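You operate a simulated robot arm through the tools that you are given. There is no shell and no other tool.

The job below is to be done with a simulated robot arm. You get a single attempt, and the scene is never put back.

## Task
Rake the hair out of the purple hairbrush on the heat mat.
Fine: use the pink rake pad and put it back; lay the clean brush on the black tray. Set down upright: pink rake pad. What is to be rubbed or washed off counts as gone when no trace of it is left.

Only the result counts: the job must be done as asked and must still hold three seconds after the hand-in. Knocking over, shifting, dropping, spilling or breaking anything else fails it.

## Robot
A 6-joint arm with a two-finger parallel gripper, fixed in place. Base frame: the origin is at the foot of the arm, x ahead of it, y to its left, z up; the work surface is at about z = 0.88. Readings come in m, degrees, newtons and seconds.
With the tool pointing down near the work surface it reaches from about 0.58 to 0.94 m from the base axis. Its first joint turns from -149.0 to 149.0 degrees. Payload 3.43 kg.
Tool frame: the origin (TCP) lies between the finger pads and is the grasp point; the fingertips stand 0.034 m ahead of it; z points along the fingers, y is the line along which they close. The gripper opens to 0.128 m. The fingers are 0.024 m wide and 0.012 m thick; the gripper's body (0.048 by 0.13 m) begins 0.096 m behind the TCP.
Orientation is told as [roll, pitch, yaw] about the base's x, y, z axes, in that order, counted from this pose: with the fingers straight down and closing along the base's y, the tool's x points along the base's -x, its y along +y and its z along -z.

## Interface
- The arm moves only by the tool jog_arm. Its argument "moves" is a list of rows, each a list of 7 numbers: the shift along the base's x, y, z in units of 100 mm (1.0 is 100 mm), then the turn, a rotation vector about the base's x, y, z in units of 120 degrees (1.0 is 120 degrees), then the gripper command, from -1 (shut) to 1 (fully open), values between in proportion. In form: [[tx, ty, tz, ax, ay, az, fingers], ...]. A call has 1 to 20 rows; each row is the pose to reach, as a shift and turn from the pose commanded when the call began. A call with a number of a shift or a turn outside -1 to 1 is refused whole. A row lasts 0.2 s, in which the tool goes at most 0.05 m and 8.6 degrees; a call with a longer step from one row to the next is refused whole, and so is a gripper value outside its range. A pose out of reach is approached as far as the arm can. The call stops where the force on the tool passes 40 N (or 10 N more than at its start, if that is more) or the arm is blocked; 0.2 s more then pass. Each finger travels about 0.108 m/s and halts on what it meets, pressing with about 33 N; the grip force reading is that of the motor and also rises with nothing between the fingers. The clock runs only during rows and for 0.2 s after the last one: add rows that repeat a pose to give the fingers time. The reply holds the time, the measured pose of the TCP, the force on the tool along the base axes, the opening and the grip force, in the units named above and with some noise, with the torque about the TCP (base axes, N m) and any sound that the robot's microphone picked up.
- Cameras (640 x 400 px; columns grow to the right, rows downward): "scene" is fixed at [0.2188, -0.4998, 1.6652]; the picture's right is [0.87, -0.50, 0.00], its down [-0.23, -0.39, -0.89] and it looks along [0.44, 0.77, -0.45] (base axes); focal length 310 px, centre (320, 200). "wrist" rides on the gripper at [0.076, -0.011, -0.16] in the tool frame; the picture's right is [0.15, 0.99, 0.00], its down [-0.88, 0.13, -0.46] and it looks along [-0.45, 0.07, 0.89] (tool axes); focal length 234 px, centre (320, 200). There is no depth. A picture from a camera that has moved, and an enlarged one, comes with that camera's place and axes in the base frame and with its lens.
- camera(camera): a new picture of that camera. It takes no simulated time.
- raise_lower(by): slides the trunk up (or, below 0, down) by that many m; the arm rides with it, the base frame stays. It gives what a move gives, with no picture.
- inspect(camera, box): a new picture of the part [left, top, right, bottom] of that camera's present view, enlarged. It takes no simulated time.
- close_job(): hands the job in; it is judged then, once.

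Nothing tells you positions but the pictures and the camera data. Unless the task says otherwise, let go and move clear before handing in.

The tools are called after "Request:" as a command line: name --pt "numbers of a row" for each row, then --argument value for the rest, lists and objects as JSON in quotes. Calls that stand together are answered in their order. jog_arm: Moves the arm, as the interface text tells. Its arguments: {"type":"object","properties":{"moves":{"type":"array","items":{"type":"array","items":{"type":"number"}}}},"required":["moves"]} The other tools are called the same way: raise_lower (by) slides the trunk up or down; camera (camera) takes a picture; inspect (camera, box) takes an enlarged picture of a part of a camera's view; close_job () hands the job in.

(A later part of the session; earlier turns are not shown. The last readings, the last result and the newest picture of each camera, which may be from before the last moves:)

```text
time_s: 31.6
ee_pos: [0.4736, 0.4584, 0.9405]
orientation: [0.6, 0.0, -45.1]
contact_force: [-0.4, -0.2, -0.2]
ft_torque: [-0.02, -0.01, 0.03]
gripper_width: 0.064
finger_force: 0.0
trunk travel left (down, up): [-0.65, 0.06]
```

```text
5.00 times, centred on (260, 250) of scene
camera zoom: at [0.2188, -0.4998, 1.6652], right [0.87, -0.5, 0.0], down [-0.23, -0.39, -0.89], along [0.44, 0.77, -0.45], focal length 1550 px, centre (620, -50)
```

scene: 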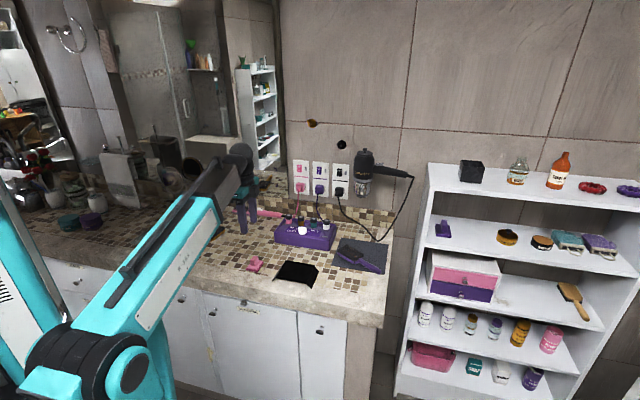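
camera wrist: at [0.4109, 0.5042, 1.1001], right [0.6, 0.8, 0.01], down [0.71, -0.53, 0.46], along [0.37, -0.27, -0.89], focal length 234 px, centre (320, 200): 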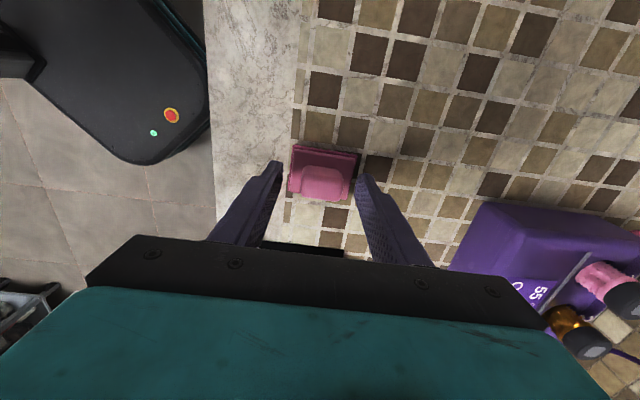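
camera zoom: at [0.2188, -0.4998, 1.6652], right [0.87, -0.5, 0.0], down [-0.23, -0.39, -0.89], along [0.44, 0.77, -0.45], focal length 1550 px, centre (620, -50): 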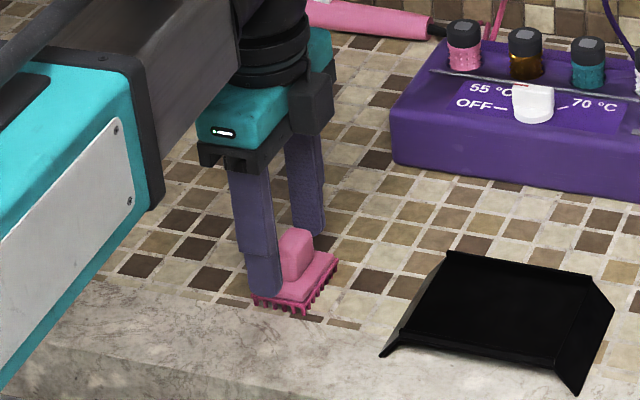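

The fingers straddle the knob and clear the base plate. I'll trim the remaining tilt and close.

Request:
jog_arm --pt "0.01 0.01 0 -0.0035 0.0035 0 0" --pt "0.01 0.01 0 -0.0035 0.0035 0 -0.2" --pt "0.01 0.01 0 -0.0035 0.0035 0 -0.4" --pt "0.01 0.01 0 -0.0035 0.0035 0 -1" --pt "0.01 0.01 0 -0.0035 0.0035 0 -1" --pt "0.01 0.01 0 -0.0035 0.0035 0 -1" --pt "0.01 0.01 0 -0.0035 0.0035 0 -1"

Request:
camera --camera "wrist"

Request:
inspect --camera "scene" --box '[235, 230, 285, 280]'

```text
time_s: 33.1
ee_pos: [0.4741, 0.4605, 0.9397]
orientation: [0.0, 0.0, -45.1]
contact_force: [0.0, 0.4, 0.5]
ft_torque: [0.03, 0.0, -0.02]
gripper_width: 0.0351
finger_force: 32.8
trunk travel left (down, up): [-0.65, 0.06]
```

```text
taken
camera wrist: at [0.4129, 0.5064, 1.1005], right [0.6, 0.8, 0.0], down [0.71, -0.53, 0.46], along [0.37, -0.27, -0.89], focal length 234 px, centre (320, 200)
```

wrist: 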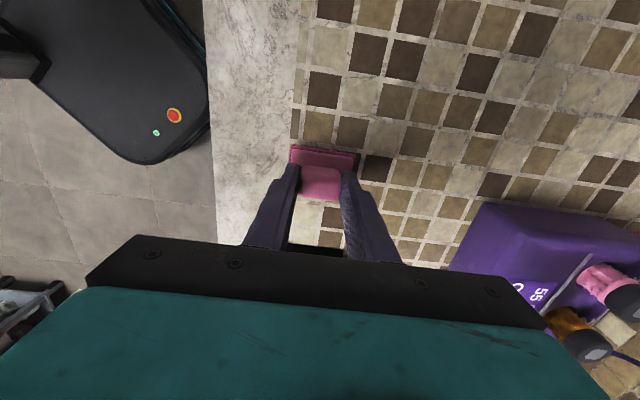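

```text
8.00 times, centred on (260, 255) of scene
camera zoom: at [0.2188, -0.4998, 1.6652], right [0.87, -0.5, 0.0], down [-0.23, -0.39, -0.89], along [0.44, 0.77, -0.45], focal length 2480 px, centre (800, -240)
```

zoom: 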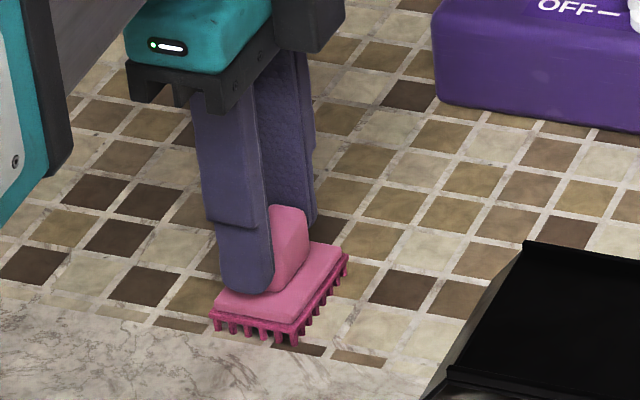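

The pad is gripped at 35 mm with the tool upright. I'm noting TCP (0.474, 0.4605, 0.9397), yaw -45.1° as the put-back pose. Now I'll lift and carry it over the brush head.

Request:
jog_arm --pt "0 0 0.1 0 0 0 -1" --pt "0 0 0.4 0 0 0 -1" --pt "0 0 0.8 0 0 0 -1" --pt "0 0 1.0 0 0 0 -1" --pt "0 0 1.0 0 0 0 -1"

Request:
jog_arm --pt "0.2 -0.07 0.2 0 0 -0.015 -1" --pt "0.5 -0.19 0.4 0 0 -0.035 -1" --pt "0.8 -0.3 0.5 0 0 -0.055 -1" --pt "1.0 -0.38 0.5 0 0 -0.07 -1" --pt "1.0 -0.38 0.5 0 0 -0.07 -1"

Request:
jog_arm --pt "0.3 -0.11 0 0 0 -0.02 -1" --pt "0.6 -0.23 0 0 0 -0.04 -1" --pt "0.9 -0.34 0 0 0 -0.06 -1" --pt "1.0 -0.38 0 0 0 -0.07 -1" --pt "1.0 -0.38 0 0 0 -0.07 -1"

Request:
camera --camera "wrist"

Request:
inspect --camera "scene" --box '[240, 140, 400, 290]'

```text
time_s: 34.4
ee_pos: [0.4755, 0.4598, 1.0416]
orientation: [0.0, 0.0, -45.2]
contact_force: [0.3, 0.0, -1.3]
ft_torque: [0.0, -0.01, -0.02]
gripper_width: 0.0349
finger_force: 32.8
trunk travel left (down, up): [-0.65, 0.06]
```

```text
time_s: 35.5
ee_pos: [0.5742, 0.4209, 1.0904]
orientation: [0.1, 0.0, -53.5]
contact_force: [0.2, -0.1, -0.4]
ft_torque: [-0.01, 0.02, 0.02]
gripper_width: 0.0349
finger_force: 33.3
trunk travel left (down, up): [-0.65, 0.06]
```

```text
time_s: 36.8
ee_pos: [0.6754, 0.382, 1.091]
orientation: [0.0, 0.1, -61.9]
contact_force: [0.8, 0.5, -0.7]
ft_torque: [0.06, 0.0, 0.02]
gripper_width: 0.0347
finger_force: 33.6
trunk travel left (down, up): [-0.65, 0.06]
```

```text
taken
camera wrist: at [0.629, 0.4454, 1.2508], right [0.8, 0.6, 0.0], down [0.53, -0.71, 0.46], along [0.27, -0.37, -0.89], focal length 234 px, centre (320, 200)
```

wrist: 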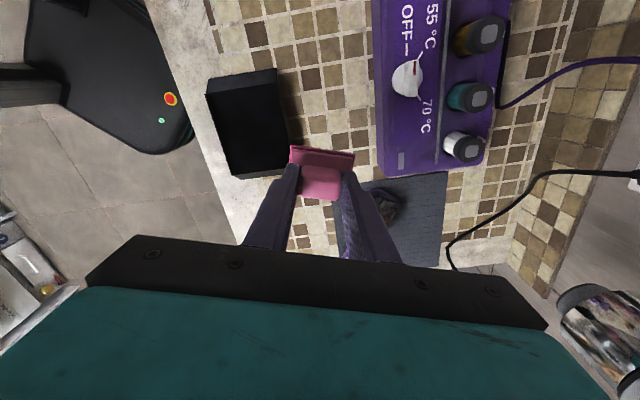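

```text
2.67 times, centred on (320, 215) of scene
camera zoom: at [0.2188, -0.4998, 1.6652], right [0.87, -0.5, 0.0], down [-0.23, -0.39, -0.89], along [0.44, 0.77, -0.45], focal length 827 px, centre (320, 160)
```

zoom: 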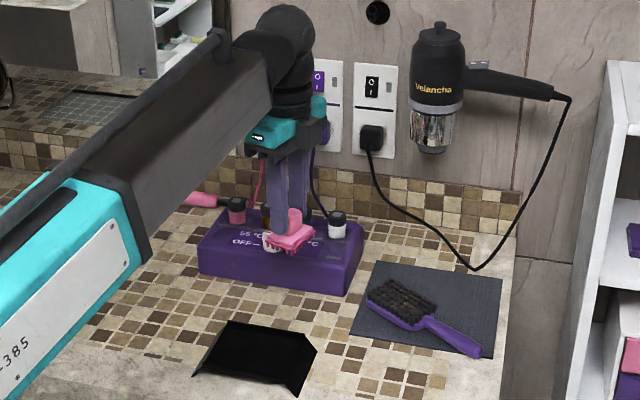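

The pad hangs level. I'll move on to above the far end of the brush head, turning the pad crosswise to the brush.

Request:
jog_arm --pt "0.3 -0.05 0 0 0 -0.025 -1" --pt "0.6 -0.11 0 0 0 -0.055 -1" --pt "0.9 -0.16 0 0 0 -0.08 -1" --pt "1.0 -0.18 0 0 0 -0.107 -1" --pt "1.0 -0.18 0 0 0 -0.107 -1"

Request:
jog_arm --pt "0.25 -0.05 0 0 0 0 -1" --pt "0.48 -0.09 -0.2 0 0 0 -1" --pt "0.48 -0.09 -0.5 0 0 0 -1" --pt "0.48 -0.09 -0.7 0 0 0 -1" --pt "0.48 -0.09 -0.7 0 0 0 -1"

Request:
camera --camera "wrist"

Request:
inspect --camera "scene" --box '[300, 190, 400, 290]'

```text
time_s: 38.0
ee_pos: [0.7745, 0.3649, 1.0909]
orientation: [0.0, 0.1, -74.8]
contact_force: [1.0, -0.9, -0.2]
ft_torque: [-0.01, 0.0, -0.03]
gripper_width: 0.0351
finger_force: 33.0
trunk travel left (down, up): [-0.65, 0.06]
```

```text
time_s: 39.1
ee_pos: [0.8225, 0.3568, 1.0217]
orientation: [0.0, 0.0, -74.6]
contact_force: [-0.2, 0.3, -0.5]
ft_torque: [-0.01, -0.01, -0.01]
gripper_width: 0.0349
finger_force: 32.6
trunk travel left (down, up): [-0.65, 0.06]
```

```text
taken
camera wrist: at [0.7921, 0.428, 1.1813], right [0.92, 0.4, 0.0], down [0.36, -0.81, 0.46], along [0.18, -0.42, -0.89], focal length 234 px, centre (320, 200)
```

wrist: 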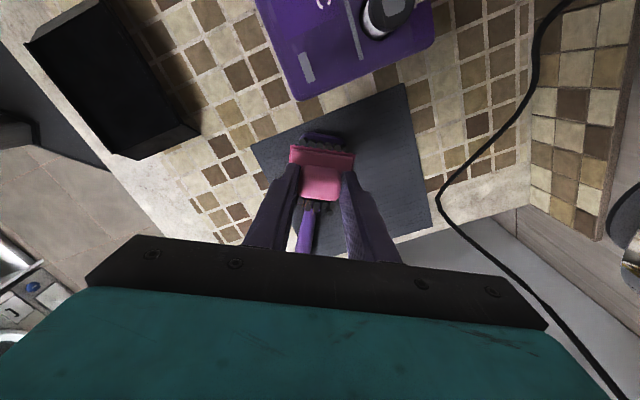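

```text
4.00 times, centred on (350, 240) of scene
camera zoom: at [0.2188, -0.4998, 1.6652], right [0.87, -0.5, 0.0], down [-0.23, -0.39, -0.89], along [0.44, 0.77, -0.45], focal length 1240 px, centre (200, 40)
```

zoom: 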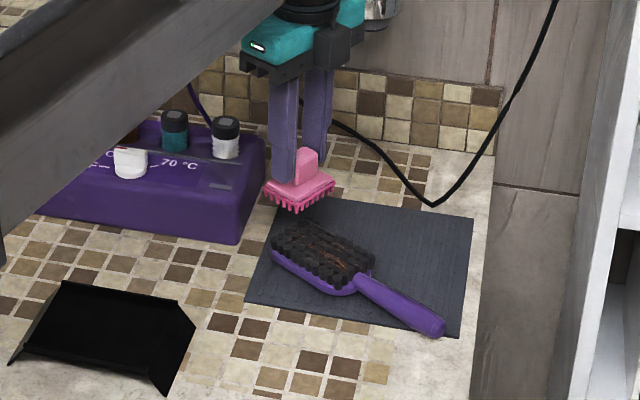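

The pad is over the far end of the head. I'll descend gently until the tines meet the bristles.

Request:
jog_arm --pt "0 0 -0.25 0 0 0 -1" --pt "0 0 -0.36 0 0 0 -1" --pt "0 0 -0.4 0 0 0 -1" --pt "0 0 -0.43 0 0 0 -1" --pt "0 0 -0.46 0 0 0 -1" --pt "0 0 -0.46 0 0 0 -1"

Request:
inspect --camera "scene" --box '[320, 210, 390, 280]'

```text
time_s: 40.5
ee_pos: [0.822, 0.3565, 0.9744]
orientation: [0.1, 0.1, -74.7]
contact_force: [0.1, 0.6, -0.4]
ft_torque: [-0.02, 0.01, 0.02]
gripper_width: 0.035
finger_force: 33.2
trunk travel left (down, up): [-0.65, 0.06]
```

```text
5.71 times, centred on (355, 245) of scene
camera zoom: at [0.2188, -0.4998, 1.6652], right [0.87, -0.5, 0.0], down [-0.23, -0.39, -0.89], along [0.44, 0.77, -0.45], focal length 1771 px, centre (120, -57)
```

zoom: 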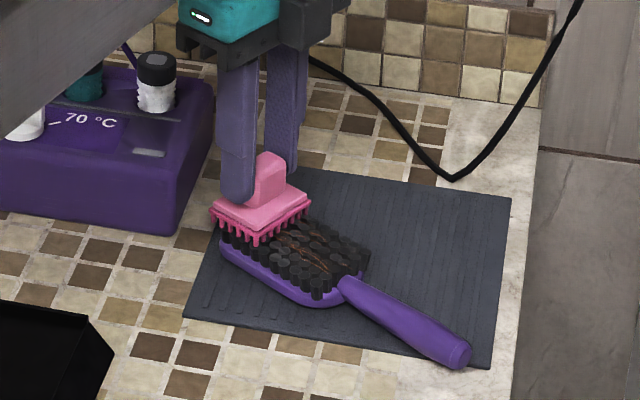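

The tines are right at the bristle tops with no force yet. I'll go a few millimetres deeper.

Request:
jog_arm --pt "0 0 -0.02 0 0 0 -1" --pt "0 0 -0.04 0 0 0 -1" --pt "0 0 -0.04 0 0 0 -1"

Request:
jog_arm --pt "0 0 -0.015 0 0 0 -1" --pt "0 0 -0.03 0 0 0 -1" --pt "0 0 -0.03 0 0 0 -1"

Request:
inspect --camera "scene" --box '[320, 210, 390, 280]'

```text
time_s: 41.4
ee_pos: [0.8216, 0.3569, 0.9704]
orientation: [0.1, 0.1, -74.7]
contact_force: [1.0, 0.7, 4.5]
ft_torque: [0.0, -0.07, 0.0]
gripper_width: 0.0349
finger_force: 32.3
trunk travel left (down, up): [-0.65, 0.06]
```

```text
time_s: 42.1
ee_pos: [0.8217, 0.357, 0.9716]
orientation: [0.2, 0.0, -74.7]
contact_force: [6.4, 1.7, 26.0]
ft_torque: [-0.15, -0.23, 0.05]
gripper_width: 0.0349
finger_force: 32.7
trunk travel left (down, up): [-0.65, 0.06]
```

```text
5.71 times, centred on (355, 245) of scene
camera zoom: at [0.2188, -0.4998, 1.6652], right [0.87, -0.5, 0.0], down [-0.23, -0.39, -0.89], along [0.44, 0.77, -0.45], focal length 1771 px, centre (120, -57)
```

zoom: 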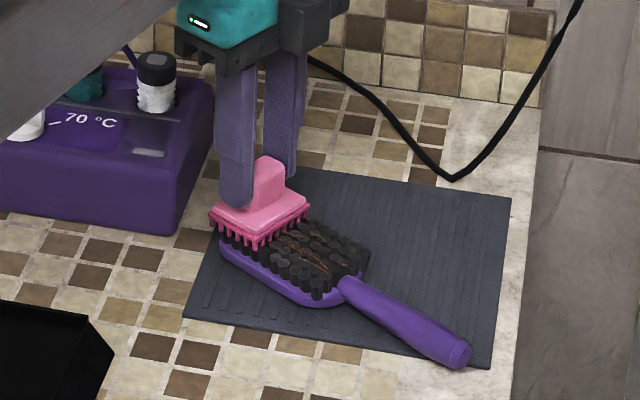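

The bristles carry the pad at about z = 0.972. I'll ease off to roughly 10 N and try one slow stroke toward the handle to see whether the brush stays put and the hair comes away.

Request:
jog_arm --pt "0 0 0.02 0 0 0 -1" --pt "0.02 -0.073 0.02 0 0 0 -1" --pt "0.04 -0.145 0.02 0 0 0 -1" --pt "0.06 -0.22 0.02 0 0 0 -1" --pt "0.08 -0.29 0.02 0 0 0 -1" --pt "0.08 -0.29 0.02 0 0 0 -1"

Request:
inspect --camera "scene" --box '[320, 210, 390, 280]'

```text
time_s: 43.5
ee_pos: [0.8286, 0.3277, 0.9711]
orientation: [0.2, -0.1, -74.7]
contact_force: [-2.8, 6.2, 21.4]
ft_torque: [0.34, 0.17, 0.03]
gripper_width: 0.0349
finger_force: 32.6
trunk travel left (down, up): [-0.65, 0.06]
```

```text
5.71 times, centred on (355, 245) of scene
camera zoom: at [0.2188, -0.4998, 1.6652], right [0.87, -0.5, 0.0], down [-0.23, -0.39, -0.89], along [0.44, 0.77, -0.45], focal length 1771 px, centre (120, -57)
```

zoom: 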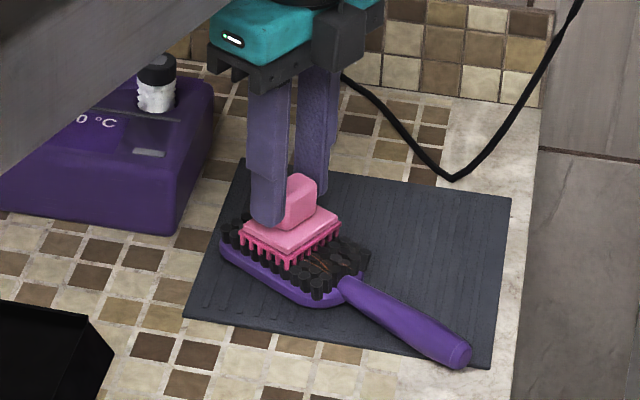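

The brush stayed put on the mat and the pad dragged with moderate friction. I'll finish the stroke to the neck and sweep back to the far end.

Request:
jog_arm --pt "0.028 -0.1 0 0 0 0 -1" --pt "0.055 -0.2 0 0 0 0 -1" --pt "0.083 -0.3 0 0 0 0 -1" --pt "0.111 -0.405 0 0 0 0 -1" --pt "0.083 -0.3 0 0 0 0 -1" --pt "0.055 -0.2 0 0 0 0 -1" --pt "0.028 -0.1 0 0 0 0 -1" --pt "0 0 0 0 0 0 -1" --pt "-0.028 0.1 0 0 0 0 -1" --pt "-0.055 0.2 0 0 0 0 -1" --pt "-0.083 0.3 0 0 0 0 -1" --pt "-0.1 0.36 0 0 0 0 -1"

Request:
inspect --camera "scene" --box '[320, 210, 390, 280]'

```text
time_s: 46.1
ee_pos: [0.82, 0.3634, 0.9713]
orientation: [-0.1, 0.0, -74.7]
contact_force: [1.3, -3.6, 13.0]
ft_torque: [-0.36, -0.06, -0.01]
gripper_width: 0.0351
finger_force: 32.9
trunk travel left (down, up): [-0.65, 0.06]
```

```text
5.71 times, centred on (355, 245) of scene
camera zoom: at [0.2188, -0.4998, 1.6652], right [0.87, -0.5, 0.0], down [-0.23, -0.39, -0.89], along [0.44, 0.77, -0.45], focal length 1771 px, centre (120, -57)
```

zoom: 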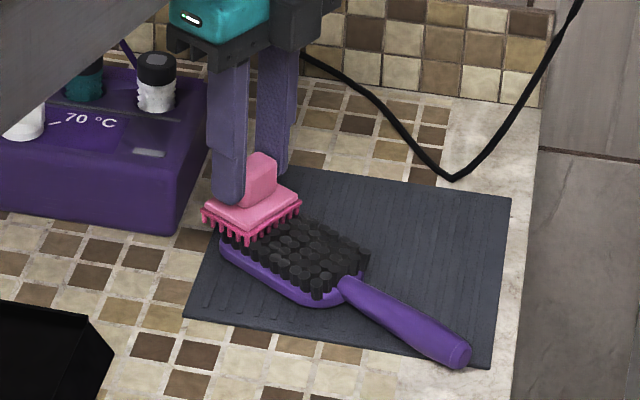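

Most of the hair looks gone and the brush has not moved. I'll make another round with small sideways offsets, then lift to inspect.

Request:
jog_arm --pt "0.077 0.021 0 0 0 0 -1" --pt "0.111 -0.104 0 0 0 0 -1" --pt "0.146 -0.23 0 0 0 0 -1" --pt "0.18 -0.355 0 0 0 0 -1" --pt "0.214 -0.481 0 0 0 0 -1" --pt "0.249 -0.606 0 0 0 0 -1" --pt "0.283 -0.732 0 0 0 0 -1" --pt "0.129 -0.774 0 0 0 0 -1" --pt "0.095 -0.649 0 0 0 0 -1" --pt "0.06 -0.523 0 0 0 0 -1" --pt "0.026 -0.398 0 0 0 0 -1" --pt "-0.008 -0.272 0 0 0 0 -1" --pt "-0.043 -0.147 0 0 0 0 -1" --pt "-0.077 -0.021 0 0 0 0 -1" --pt "0 0 0 0 0 0 -1" --pt "0 0 0.1 0 0 0 -1" --pt "0 0 0.5 0 0 0 -1" --pt "0 0 0.9 0 0 0 -1" --pt "0 0 0.9 0 0 0 -1"

Request:
inspect --camera "scene" --box '[320, 210, 390, 280]'

Request:
camera --camera "wrist"

```text
time_s: 50.1
ee_pos: [0.8195, 0.3631, 1.0607]
orientation: [-0.2, 0.1, -74.7]
contact_force: [0.4, 0.1, -0.4]
ft_torque: [-0.02, -0.01, 0.0]
gripper_width: 0.0353
finger_force: 33.5
trunk travel left (down, up): [-0.65, 0.06]
```

```text
5.71 times, centred on (355, 245) of scene
camera zoom: at [0.2188, -0.4998, 1.6652], right [0.87, -0.5, 0.0], down [-0.23, -0.39, -0.89], along [0.44, 0.77, -0.45], focal length 1771 px, centre (120, -57)
```

zoom: 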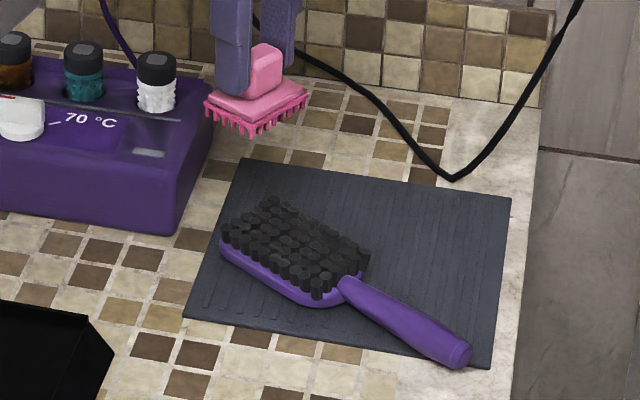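

```text
taken
camera wrist: at [0.7898, 0.4346, 1.2203], right [0.92, 0.4, 0.0], down [0.36, -0.81, 0.46], along [0.18, -0.42, -0.89], focal length 234 px, centre (320, 200)
```

wrist: 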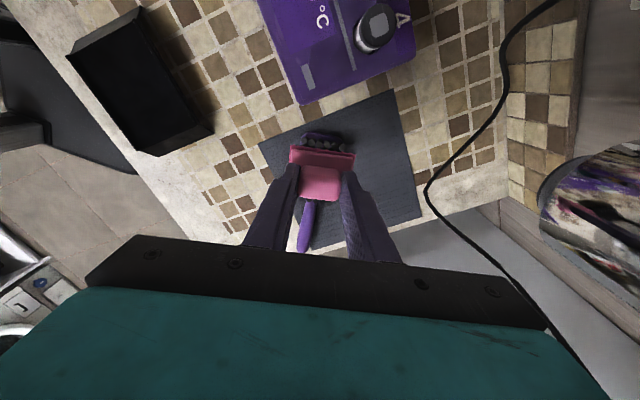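

From the scene camera no hair is visible. I'll zoom closely to check for remaining traces.

Request:
inspect --camera "scene" --box '[340, 238, 370, 268]'

Request:
inspect --camera "wrist" --box '[280, 120, 360, 220]'

```text
13.33 times, centred on (355, 253) of scene
camera zoom: at [0.2188, -0.4998, 1.6652], right [0.87, -0.5, 0.0], down [-0.23, -0.39, -0.89], along [0.44, 0.77, -0.45], focal length 4133 px, centre (-147, -507)
```

zoom: 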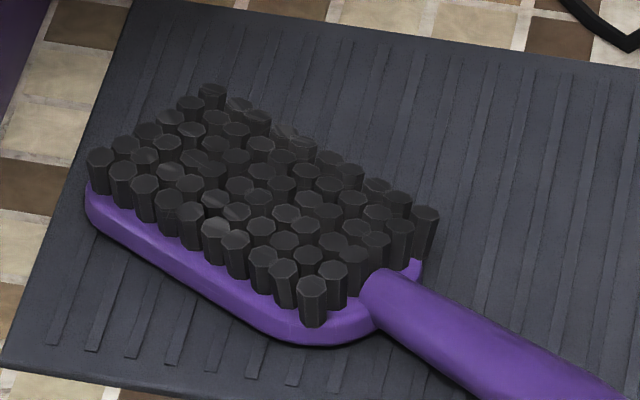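

```text
4.00 times, centred on (320, 170) of wrist
camera zoom: at [0.7898, 0.4346, 1.2203], right [0.92, 0.4, 0.0], down [0.36, -0.81, 0.46], along [0.18, -0.42, -0.89], focal length 937 px, centre (320, 320)
```

zoom: 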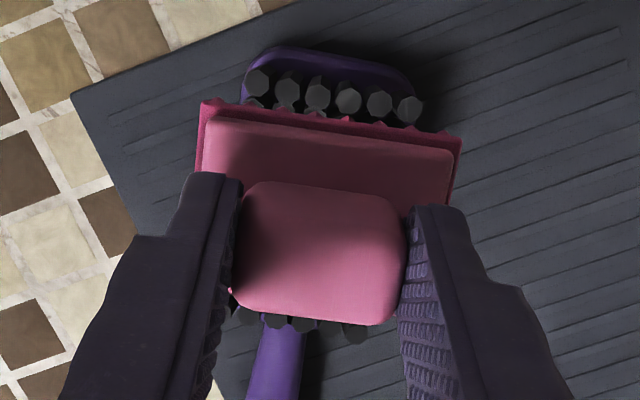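

The scene view looks clean apart from a slight haze at the far side. I'll shift the hand so the wrist camera sees the head unobstructed.

Request:
jog_arm --pt "0.05 -0.3 0 0 0 0 -1" --pt "0.1 -0.6 0 0 0 0 -1" --pt "0.15 -0.9 0 0 0 0 -1" --pt "0.15 -0.9 0 0 0 0 -1"

Request:
inspect --camera "wrist" --box '[240, 20, 400, 140]'

Request:
inspect --camera "wrist" --box '[290, 40, 360, 110]'

```text
time_s: 51.1
ee_pos: [0.8359, 0.2727, 1.0589]
orientation: [0.0, 0.0, -74.7]
contact_force: [-0.3, 0.6, -0.7]
ft_torque: [0.01, 0.02, 0.03]
gripper_width: 0.035
finger_force: 33.2
trunk travel left (down, up): [-0.65, 0.06]
```

```text
3.33 times, centred on (320, 80) of wrist
camera zoom: at [0.8048, 0.345, 1.2199], right [0.92, 0.4, 0.0], down [0.36, -0.81, 0.46], along [0.18, -0.42, -0.89], focal length 781 px, centre (320, 600)
```

zoom: 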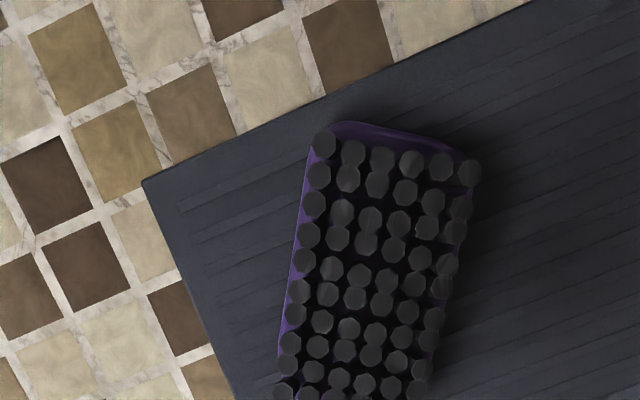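

```text
5.71 times, centred on (325, 75) of wrist
camera zoom: at [0.8048, 0.345, 1.2199], right [0.92, 0.4, 0.0], down [0.36, -0.81, 0.46], along [0.18, -0.42, -0.89], focal length 1338 px, centre (291, 914)
```

zoom: 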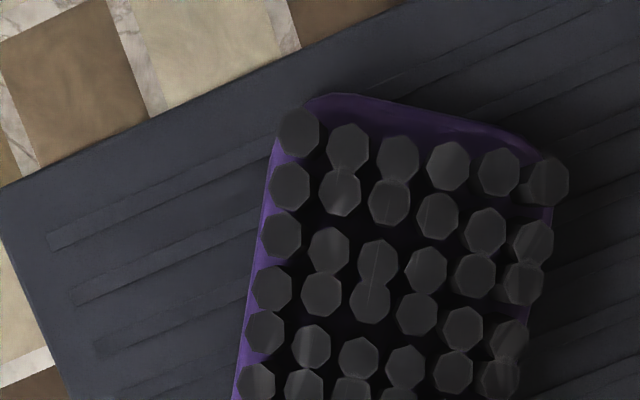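

The brush looks almost clean, but some bristle tops show faint streaks that might be residual traces. I'll check the highest zoom before deciding on another round.

Request:
inspect --camera "wrist" --box '[318, 52, 358, 84]'

Request:
inspect --camera "wrist" --box '[300, 80, 360, 140]'

Request:
inspect --camera "scene" --box '[342, 240, 364, 258]'

```text
12.50 times, centred on (338, 68) of wrist
camera zoom: at [0.8048, 0.345, 1.2199], right [0.92, 0.4, 0.0], down [0.36, -0.81, 0.46], along [0.18, -0.42, -0.89], focal length 2927 px, centre (95, 1850)
```

zoom: 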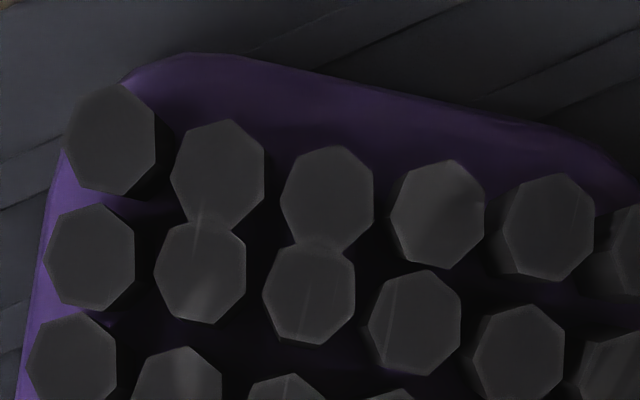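

```text
6.67 times, centred on (330, 110) of wrist
camera zoom: at [0.8048, 0.345, 1.2199], right [0.92, 0.4, 0.0], down [0.36, -0.81, 0.46], along [0.18, -0.42, -0.89], focal length 1561 px, centre (253, 800)
```

zoom: 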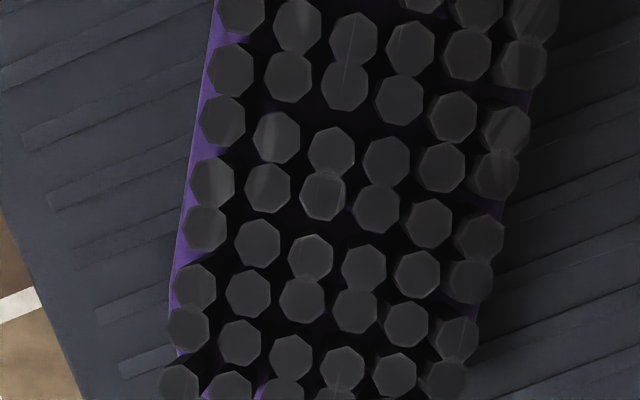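

```text
16.00 times, centred on (353, 249) of scene
camera zoom: at [0.2188, -0.4998, 1.6652], right [0.87, -0.5, 0.0], down [-0.23, -0.39, -0.89], along [0.44, 0.77, -0.45], focal length 4960 px, centre (-208, -584)
```

zoom: 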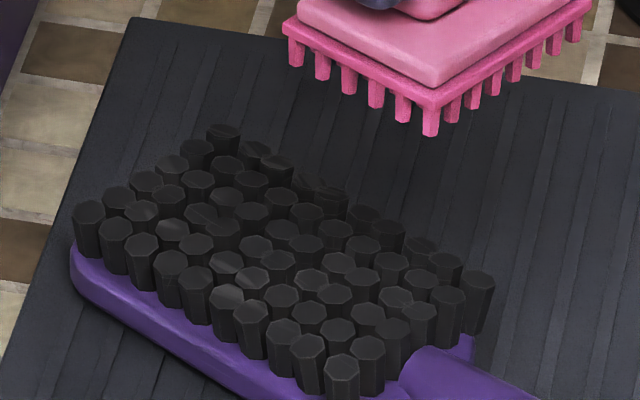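

Those streaks look like shading, but since no trace may remain I'll rake one more thorough round with wider side offsets.

Request:
jog_arm --pt "0.1 0.1 -0.3 0 0 0 -1" --pt "0.178 0.179 -0.7 0 0 0 -1" --pt "0.178 0.179 -0.87 0 0 0 -1" --pt "0.178 0.179 -0.905 0 0 0 -1" --pt "0.143 0.308 -0.905 0 0 0 -1" --pt "0.108 0.436 -0.905 0 0 0 -1" --pt "0.072 0.565 -0.905 0 0 0 -1" --pt "0.037 0.694 -0.905 0 0 0 -1" --pt "0.002 0.822 -0.905 0 0 0 -1" --pt "-0.033 0.951 -0.905 0 0 0 -1" --pt "-0.149 0.919 -0.905 0 0 0 -1" --pt "-0.265 0.888 -0.905 0 0 0 -1" --pt "-0.23 0.759 -0.905 0 0 0 -1" --pt "-0.194 0.63 -0.905 0 0 0 -1" --pt "-0.159 0.502 -0.905 0 0 0 -1" --pt "-0.124 0.373 -0.905 0 0 0 -1" --pt "-0.089 0.244 -0.905 0 0 0 -1" --pt "-0.053 0.116 -0.905 0 0 0 -1" --pt "-0.053 0.116 -0.7 0 0 0 -1" --pt "-0.053 0.116 -0.3 0 0 0 -1"

Request:
inspect --camera "scene" --box '[320, 210, 390, 280]'

```text
time_s: 55.4
ee_pos: [0.8317, 0.2845, 1.0292]
orientation: [-0.1, -0.1, -74.8]
contact_force: [1.0, 0.2, -0.7]
ft_torque: [0.0, 0.03, 0.0]
gripper_width: 0.0351
finger_force: 33.0
trunk travel left (down, up): [-0.65, 0.06]
```

```text
5.71 times, centred on (355, 245) of scene
camera zoom: at [0.2188, -0.4998, 1.6652], right [0.87, -0.5, 0.0], down [-0.23, -0.39, -0.89], along [0.44, 0.77, -0.45], focal length 1771 px, centre (120, -57)
```

zoom: 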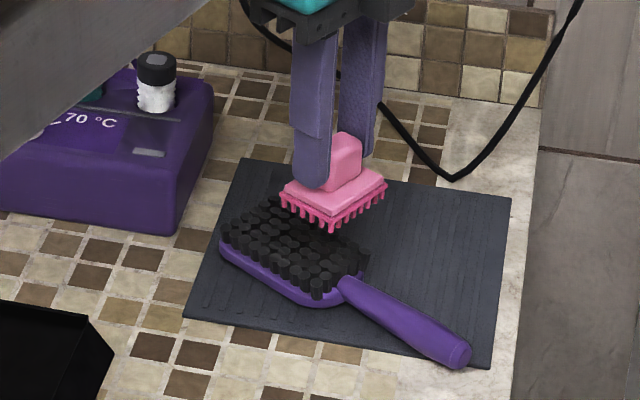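

Now I'll lift, take a last overhead look and then head back toward the pad's place.

Request:
jog_arm --pt "0 0 0.3 0 0 0 -1" --pt "0 0 0.6 0 0 0 -1" --pt "0 -0.1 0.6 0 0 0 -1" --pt "0 -0.1 0.6 0 0 0 -1"

Request:
inspect --camera "wrist" --box '[270, 30, 390, 140]'

```text
time_s: 56.4
ee_pos: [0.8313, 0.2753, 1.089]
orientation: [-0.1, 0.0, -74.7]
contact_force: [-0.2, -0.7, -1.1]
ft_torque: [0.01, -0.05, 0.02]
gripper_width: 0.0349
finger_force: 33.1
trunk travel left (down, up): [-0.65, 0.06]
```

```text
3.64 times, centred on (330, 85) of wrist
camera zoom: at [0.8002, 0.3464, 1.2496], right [0.92, 0.4, 0.0], down [0.36, -0.81, 0.46], along [0.18, -0.42, -0.89], focal length 852 px, centre (284, 618)
```

zoom: 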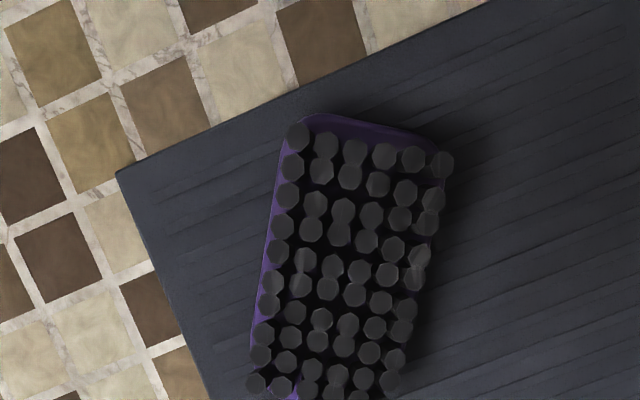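

The bristles are clear of hair. I'll carry the pad back to its original place.

Request:
jog_arm --pt "-0.2 0.1 0 0 0 0.01 -1" --pt "-0.45 0.23 0 0 0 0.03 -1" --pt "-0.7 0.36 0 0 0 0.045 -1" --pt "-0.9 0.465 0 0 0 0.062 -1" --pt "-0.9 0.465 0 0 0 0.062 -1"

Request:
jog_arm --pt "-0.2 0.1 0 0 0 0.01 -1" --pt "-0.45 0.23 0 0 0 0.03 -1" --pt "-0.7 0.36 0 0 0 0.045 -1" --pt "-0.9 0.465 0 0 0 0.062 -1" --pt "-0.9 0.465 0 0 0 0.062 -1"

Request:
jog_arm --pt "-0.2 0.1 0 0 0 0.01 -1" --pt "-0.45 0.23 0 0 0 0.03 -1" --pt "-0.7 0.36 0 0 0 0.045 -1" --pt "-0.9 0.465 0 0 0 0.062 -1" --pt "-0.9 0.465 0 0 0 0.062 -1"

Request:
jog_arm --pt "-0.2 0.1 0 0 0 0.01 -1" --pt "-0.45 0.23 0 0 0 0.03 -1" --pt "-0.7 0.36 0 0 0 0.045 -1" --pt "-0.87 0.457 0 0 0 0.062 -1" --pt "-0.87 0.457 -0.2 0 0 0.062 -1" --pt "-0.87 0.457 -0.5 0 0 0.062 -1" --pt "-0.87 0.457 -0.5 0 0 0.062 -1"

Request:
camera --camera "wrist"

Request:
inspect --camera "scene" --box '[200, 190, 320, 290]'

```text
time_s: 57.5
ee_pos: [0.7396, 0.3209, 1.0898]
orientation: [-0.1, 0.0, -67.3]
contact_force: [-0.2, 0.6, -0.5]
ft_torque: [-0.03, 0.01, 0.01]
gripper_width: 0.035
finger_force: 33.3
trunk travel left (down, up): [-0.65, 0.06]
```

```text
time_s: 58.8
ee_pos: [0.6499, 0.3676, 1.0887]
orientation: [-0.1, 0.0, -59.8]
contact_force: [-0.3, 0.6, -0.9]
ft_torque: [0.01, -0.02, -0.02]
gripper_width: 0.035
finger_force: 33.1
trunk travel left (down, up): [-0.65, 0.06]
```

```text
time_s: 60.0
ee_pos: [0.5605, 0.4139, 1.0909]
orientation: [0.1, 0.1, -52.4]
contact_force: [-0.2, 0.5, -0.8]
ft_torque: [-0.03, 0.0, 0.0]
gripper_width: 0.0348
finger_force: 33.1
trunk travel left (down, up): [-0.65, 0.06]
```

```text
time_s: 61.5
ee_pos: [0.4717, 0.4609, 1.0381]
orientation: [0.0, 0.0, -44.9]
contact_force: [1.0, 0.2, -0.2]
ft_torque: [-0.02, 0.01, -0.04]
gripper_width: 0.0348
finger_force: 33.0
trunk travel left (down, up): [-0.65, 0.06]
```

```text
taken
camera wrist: at [0.4119, 0.507, 1.1995], right [0.6, 0.8, 0.0], down [0.72, -0.53, 0.46], along [0.37, -0.27, -0.89], focal length 234 px, centre (320, 200)
```

wrist: 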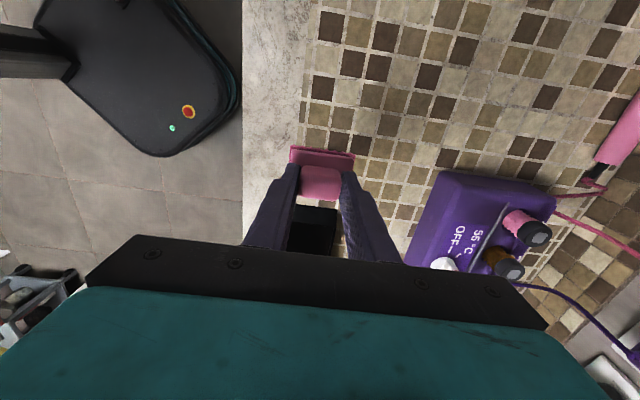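

```text
4.00 times, centred on (260, 240) of scene
camera zoom: at [0.2188, -0.4998, 1.6652], right [0.87, -0.5, 0.0], down [-0.23, -0.39, -0.89], along [0.44, 0.77, -0.45], focal length 1240 px, centre (560, 40)
```

zoom: 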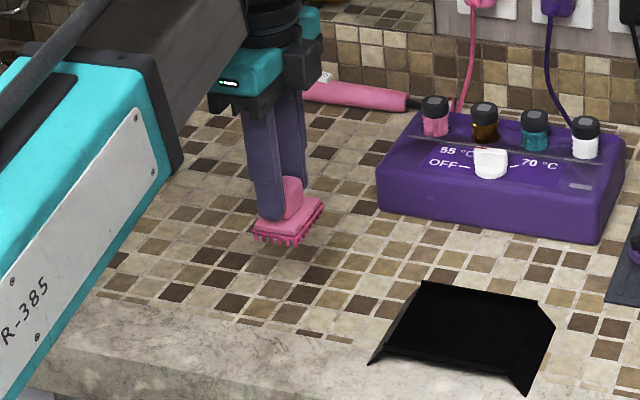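

I'm above the pad's original place with yaw matching. I'll lower it gently to the counter.

Request:
jog_arm --pt "0.015 0 -0.3 0 0 0 -1" --pt "0.015 0 -0.6 0 0 0 -1" --pt "0.015 0 -0.85 0 0 0 -1" --pt "0.015 0 -0.93 0 0 0 -1" --pt "0.015 0 -0.96 0 0 0 -1" --pt "0.015 0 -0.96 0 0 0 -1"

Request:
jog_arm --pt "0 0 -0.01 0 0 0 -1" --pt "0 0 -0.02 0 0 0 -1" --pt "0 0 -0.02 0 0 0 -1"

```text
time_s: 63.0
ee_pos: [0.4749, 0.4601, 0.9438]
orientation: [-0.1, 0.0, -44.8]
contact_force: [0.5, -0.2, -0.7]
ft_torque: [-0.03, -0.03, 0.02]
gripper_width: 0.0351
finger_force: 33.5
trunk travel left (down, up): [-0.65, 0.06]
```

```text
time_s: 63.8
ee_pos: [0.4745, 0.4603, 0.942]
orientation: [0.1, 0.1, -44.9]
contact_force: [0.5, -0.4, 0.1]
ft_torque: [0.02, 0.02, 0.0]
gripper_width: 0.035
finger_force: 33.1
trunk travel left (down, up): [-0.65, 0.06]
```

Request:
jog_arm --pt "0 0 -0.01 0 0 0 -1" --pt "0 0 -0.02 0 0 0 -1" --pt "0 0 -0.02 0 0 0 -1"

Request:
inspect --camera "scene" --box '[235, 230, 285, 280]'

```text
time_s: 64.5
ee_pos: [0.4747, 0.4601, 0.9388]
orientation: [0.0, 0.0, -44.9]
contact_force: [0.0, -0.3, 0.8]
ft_torque: [0.03, -0.01, -0.01]
gripper_width: 0.0351
finger_force: 33.5
trunk travel left (down, up): [-0.65, 0.06]
```

```text
8.00 times, centred on (260, 255) of scene
camera zoom: at [0.2188, -0.4998, 1.6652], right [0.87, -0.5, 0.0], down [-0.23, -0.39, -0.89], along [0.44, 0.77, -0.45], focal length 2480 px, centre (800, -240)
```

zoom: 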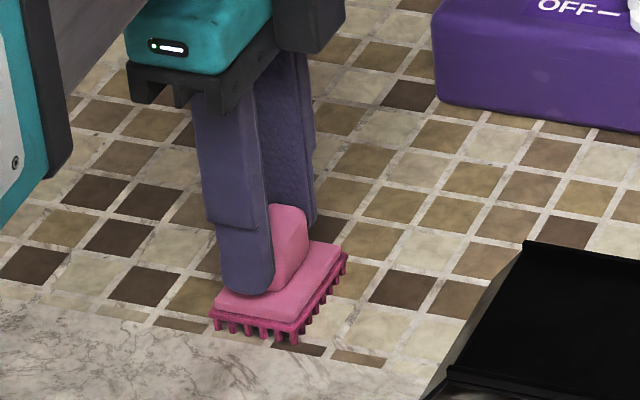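

The pad sits exactly where it was. One more light millimetre down, then I'll open and rise.

Request:
jog_arm --pt "0 0 -0.01 0 0 0 -1" --pt "0 0 -0.01 0 0 0 -1"

Request:
jog_arm --pt "0 0 0 0 0 0 -0.3" --pt "0 0 0 0 0 0 0.0" --pt "0 0 0 0 0 0 0.0" --pt "0 0 0 0 0 0 0.0" --pt "0 0 0.2 0 0 0 0.0" --pt "0 0 0.5 0 0 0 0.0" --pt "0 0 0.95 0 0 0 0.0" --pt "0 0 0.95 0 0 0 0.0"

Request:
inspect --camera "scene" --box '[235, 230, 285, 280]'

Request:
inspect --camera "wrist" --box '[270, 100, 370, 180]'

```text
time_s: 65.2
ee_pos: [0.4741, 0.4594, 0.9397]
orientation: [0.1, 0.0, -44.9]
contact_force: [2.2, 2.2, 13.4]
ft_torque: [0.07, 0.03, 0.0]
gripper_width: 0.0347
finger_force: 33.2
trunk travel left (down, up): [-0.65, 0.06]
```

```text
time_s: 67.0
ee_pos: [0.4741, 0.4604, 1.0329]
orientation: [-0.2, -0.1, -44.9]
contact_force: [-1.2, -0.4, 0.2]
ft_torque: [0.0, 0.04, 0.01]
gripper_width: 0.064
finger_force: 0.1
trunk travel left (down, up): [-0.65, 0.06]
```

```text
8.00 times, centred on (260, 255) of scene
camera zoom: at [0.2188, -0.4998, 1.6652], right [0.87, -0.5, 0.0], down [-0.23, -0.39, -0.89], along [0.44, 0.77, -0.45], focal length 2480 px, centre (800, -240)
```

zoom: 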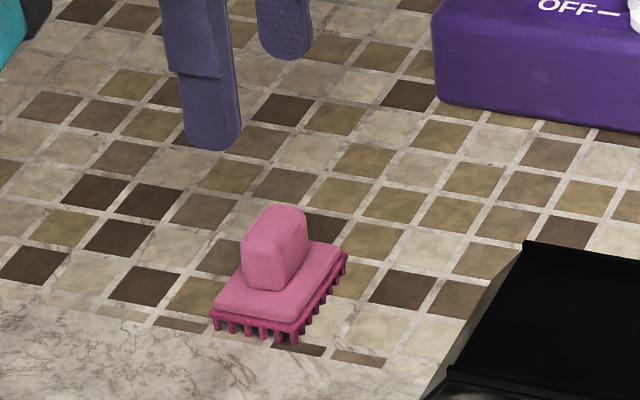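

```text
5.00 times, centred on (320, 140) of wrist
camera zoom: at [0.413, 0.5061, 1.1936], right [0.6, 0.8, 0.0], down [0.72, -0.53, 0.46], along [0.37, -0.27, -0.89], focal length 1171 px, centre (320, 500)
```

zoom: 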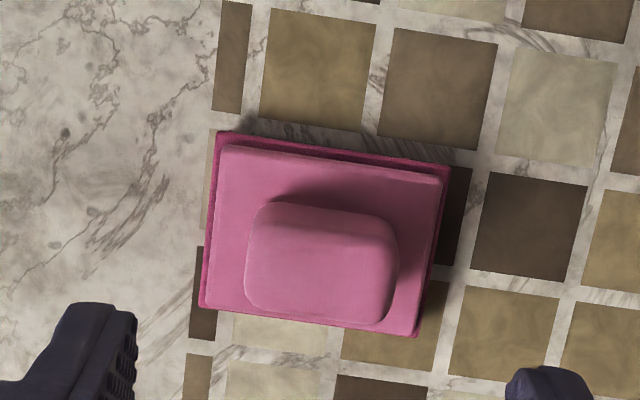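

The pad is back in place and upright. Next I'll study the tray from a good viewpoint before fetching the brush.

Request:
jog_arm --pt "0.2 -0.07 0.3 0 0 -0.015 0" --pt "0.5 -0.19 0.6 0 0 -0.035 0" --pt "0.8 -0.3 0.8 0 0 -0.055 0" --pt "1.0 -0.38 0.8 0 0 -0.07 0" --pt "1.0 -0.38 0.8 0 0 -0.07 0"

Request:
jog_arm --pt "0.3 -0.11 0 0 0 -0.02 0" --pt "0.6 -0.23 0 0 0 -0.04 0" --pt "0.9 -0.34 0 0 0 -0.06 0" --pt "1.0 -0.38 0 0 0 -0.07 0" --pt "1.0 -0.38 0 0 0 -0.07 0"

Request:
camera --camera "wrist"

Request:
inspect --camera "scene" --box '[265, 250, 330, 300]'

```text
time_s: 68.2
ee_pos: [0.5729, 0.4214, 1.1136]
orientation: [0.0, 0.0, -53.4]
contact_force: [-0.2, 0.2, -0.9]
ft_torque: [-0.01, 0.01, 0.01]
gripper_width: 0.0638
finger_force: 0.1
trunk travel left (down, up): [-0.65, 0.06]
```

```text
time_s: 69.3
ee_pos: [0.6749, 0.3837, 1.1143]
orientation: [0.0, 0.0, -61.9]
contact_force: [-0.1, -0.7, 0.0]
ft_torque: [0.01, 0.0, 0.02]
gripper_width: 0.0639
finger_force: 0.1
trunk travel left (down, up): [-0.65, 0.06]
```

```text
taken
camera wrist: at [0.6296, 0.447, 1.2743], right [0.8, 0.6, 0.0], down [0.53, -0.71, 0.46], along [0.27, -0.37, -0.89], focal length 234 px, centre (320, 200)
```

wrist: 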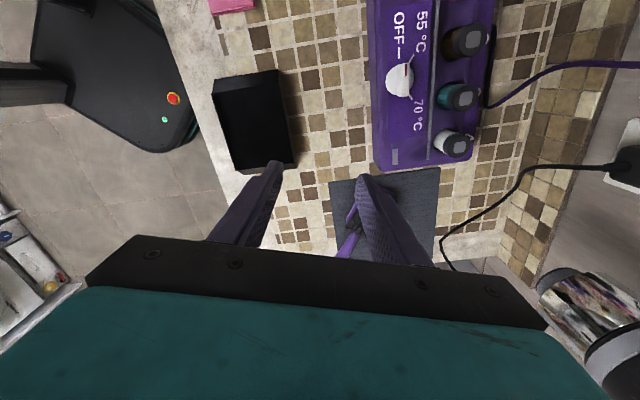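

```text
8.00 times, centred on (298, 275) of scene
camera zoom: at [0.2188, -0.4998, 1.6652], right [0.87, -0.5, 0.0], down [-0.23, -0.39, -0.89], along [0.44, 0.77, -0.45], focal length 2480 px, centre (500, -400)
```

zoom: 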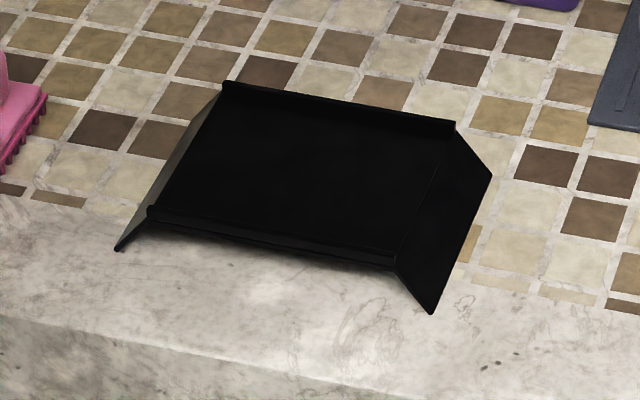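

Request:
inspect --camera "wrist" --box '[195, 55, 315, 185]'

Request:
inspect --camera "scene" --box '[275, 258, 325, 292]'

```text
3.08 times, centred on (255, 120) of wrist
camera zoom: at [0.6296, 0.447, 1.2743], right [0.8, 0.6, 0.0], down [0.53, -0.71, 0.46], along [0.27, -0.37, -0.89], focal length 720 px, centre (520, 446)
```

zoom: 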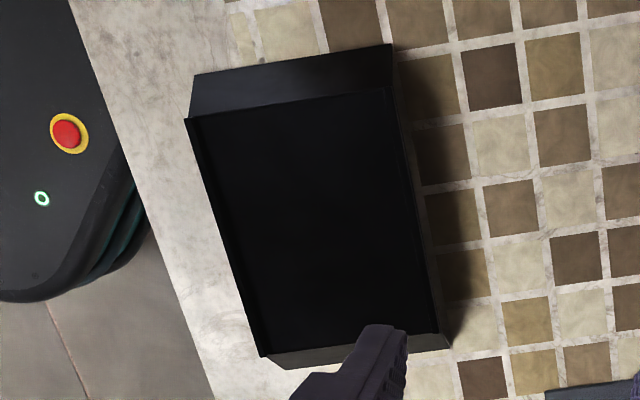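

```text
11.76 times, centred on (300, 275) of scene
camera zoom: at [0.2188, -0.4998, 1.6652], right [0.87, -0.5, 0.0], down [-0.23, -0.39, -0.89], along [0.44, 0.77, -0.45], focal length 3647 px, centre (555, -682)
```

zoom: 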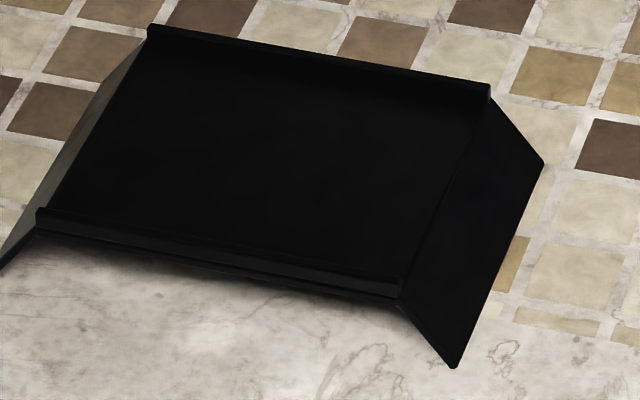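

The tray is a raised plate about 0.116 × 0.095 m at z ≈ 0.905. It is centred near (0.592, 0.332), with its long axis at -46°, lips on the long sides and sloping ends. I'll lay the brush along that axis with the head on the plate and the handle over the right ramp. First I'll go back to the brush.

Request:
jog_arm --pt "0.3 -0.25 0 0 0 -0.02 0" --pt "0.6 -0.5 0 0 0 -0.04 0" --pt "0.894 -0.735 0 0 0 -0.06 -0.1" --pt "0.894 -0.735 0 0 0 -0.06 -0.1"

Request:
jog_arm --pt "0.3 -0.25 -0.1 0 0 -0.02 -0.1" --pt "0.6 -0.5 -0.3 0 0 -0.04 -0.1" --pt "0.894 -0.735 -0.6 0 0 -0.058 -0.1" --pt "0.894 -0.735 -0.95 0 0 -0.058 -0.1" --pt "0.894 -0.735 -0.95 0 0 -0.058 -0.1"

Request:
camera --camera "wrist"

Request:
inspect --camera "scene" --box '[320, 210, 400, 280]'

```text
time_s: 70.3
ee_pos: [0.7633, 0.3106, 1.1136]
orientation: [0.0, -0.1, -69.0]
contact_force: [0.5, 1.2, -0.3]
ft_torque: [0.0, 0.01, 0.01]
gripper_width: 0.0577
finger_force: 0.0
trunk travel left (down, up): [-0.65, 0.06]
```

```text
time_s: 71.5
ee_pos: [0.8525, 0.2371, 1.0187]
orientation: [0.0, 0.0, -75.9]
contact_force: [-0.2, -0.1, 0.3]
ft_torque: [-0.03, -0.01, 0.02]
gripper_width: 0.0573
finger_force: 0.0
trunk travel left (down, up): [-0.65, 0.06]
```

```text
taken
camera wrist: at [0.8241, 0.3091, 1.1786], right [0.92, 0.38, 0.0], down [0.34, -0.82, 0.46], along [0.17, -0.42, -0.89], focal length 234 px, centre (320, 200)
```

wrist: 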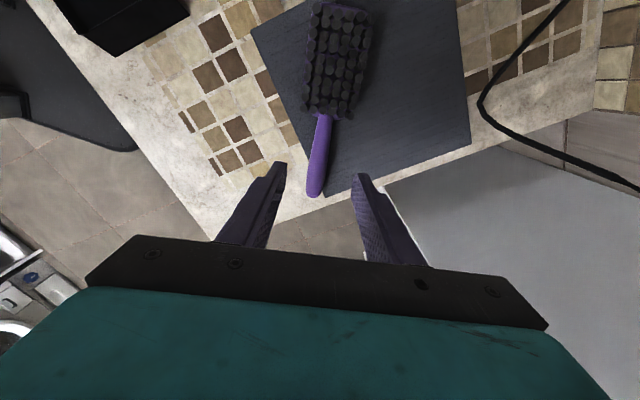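

```text
5.71 times, centred on (360, 245) of scene
camera zoom: at [0.2188, -0.4998, 1.6652], right [0.87, -0.5, 0.0], down [-0.23, -0.39, -0.89], along [0.44, 0.77, -0.45], focal length 1771 px, centre (91, -57)
```

zoom: 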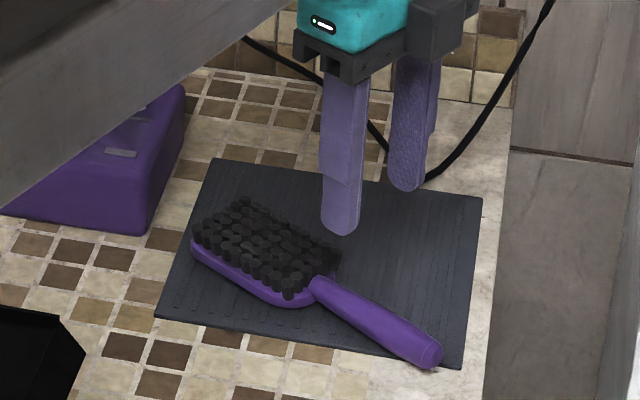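

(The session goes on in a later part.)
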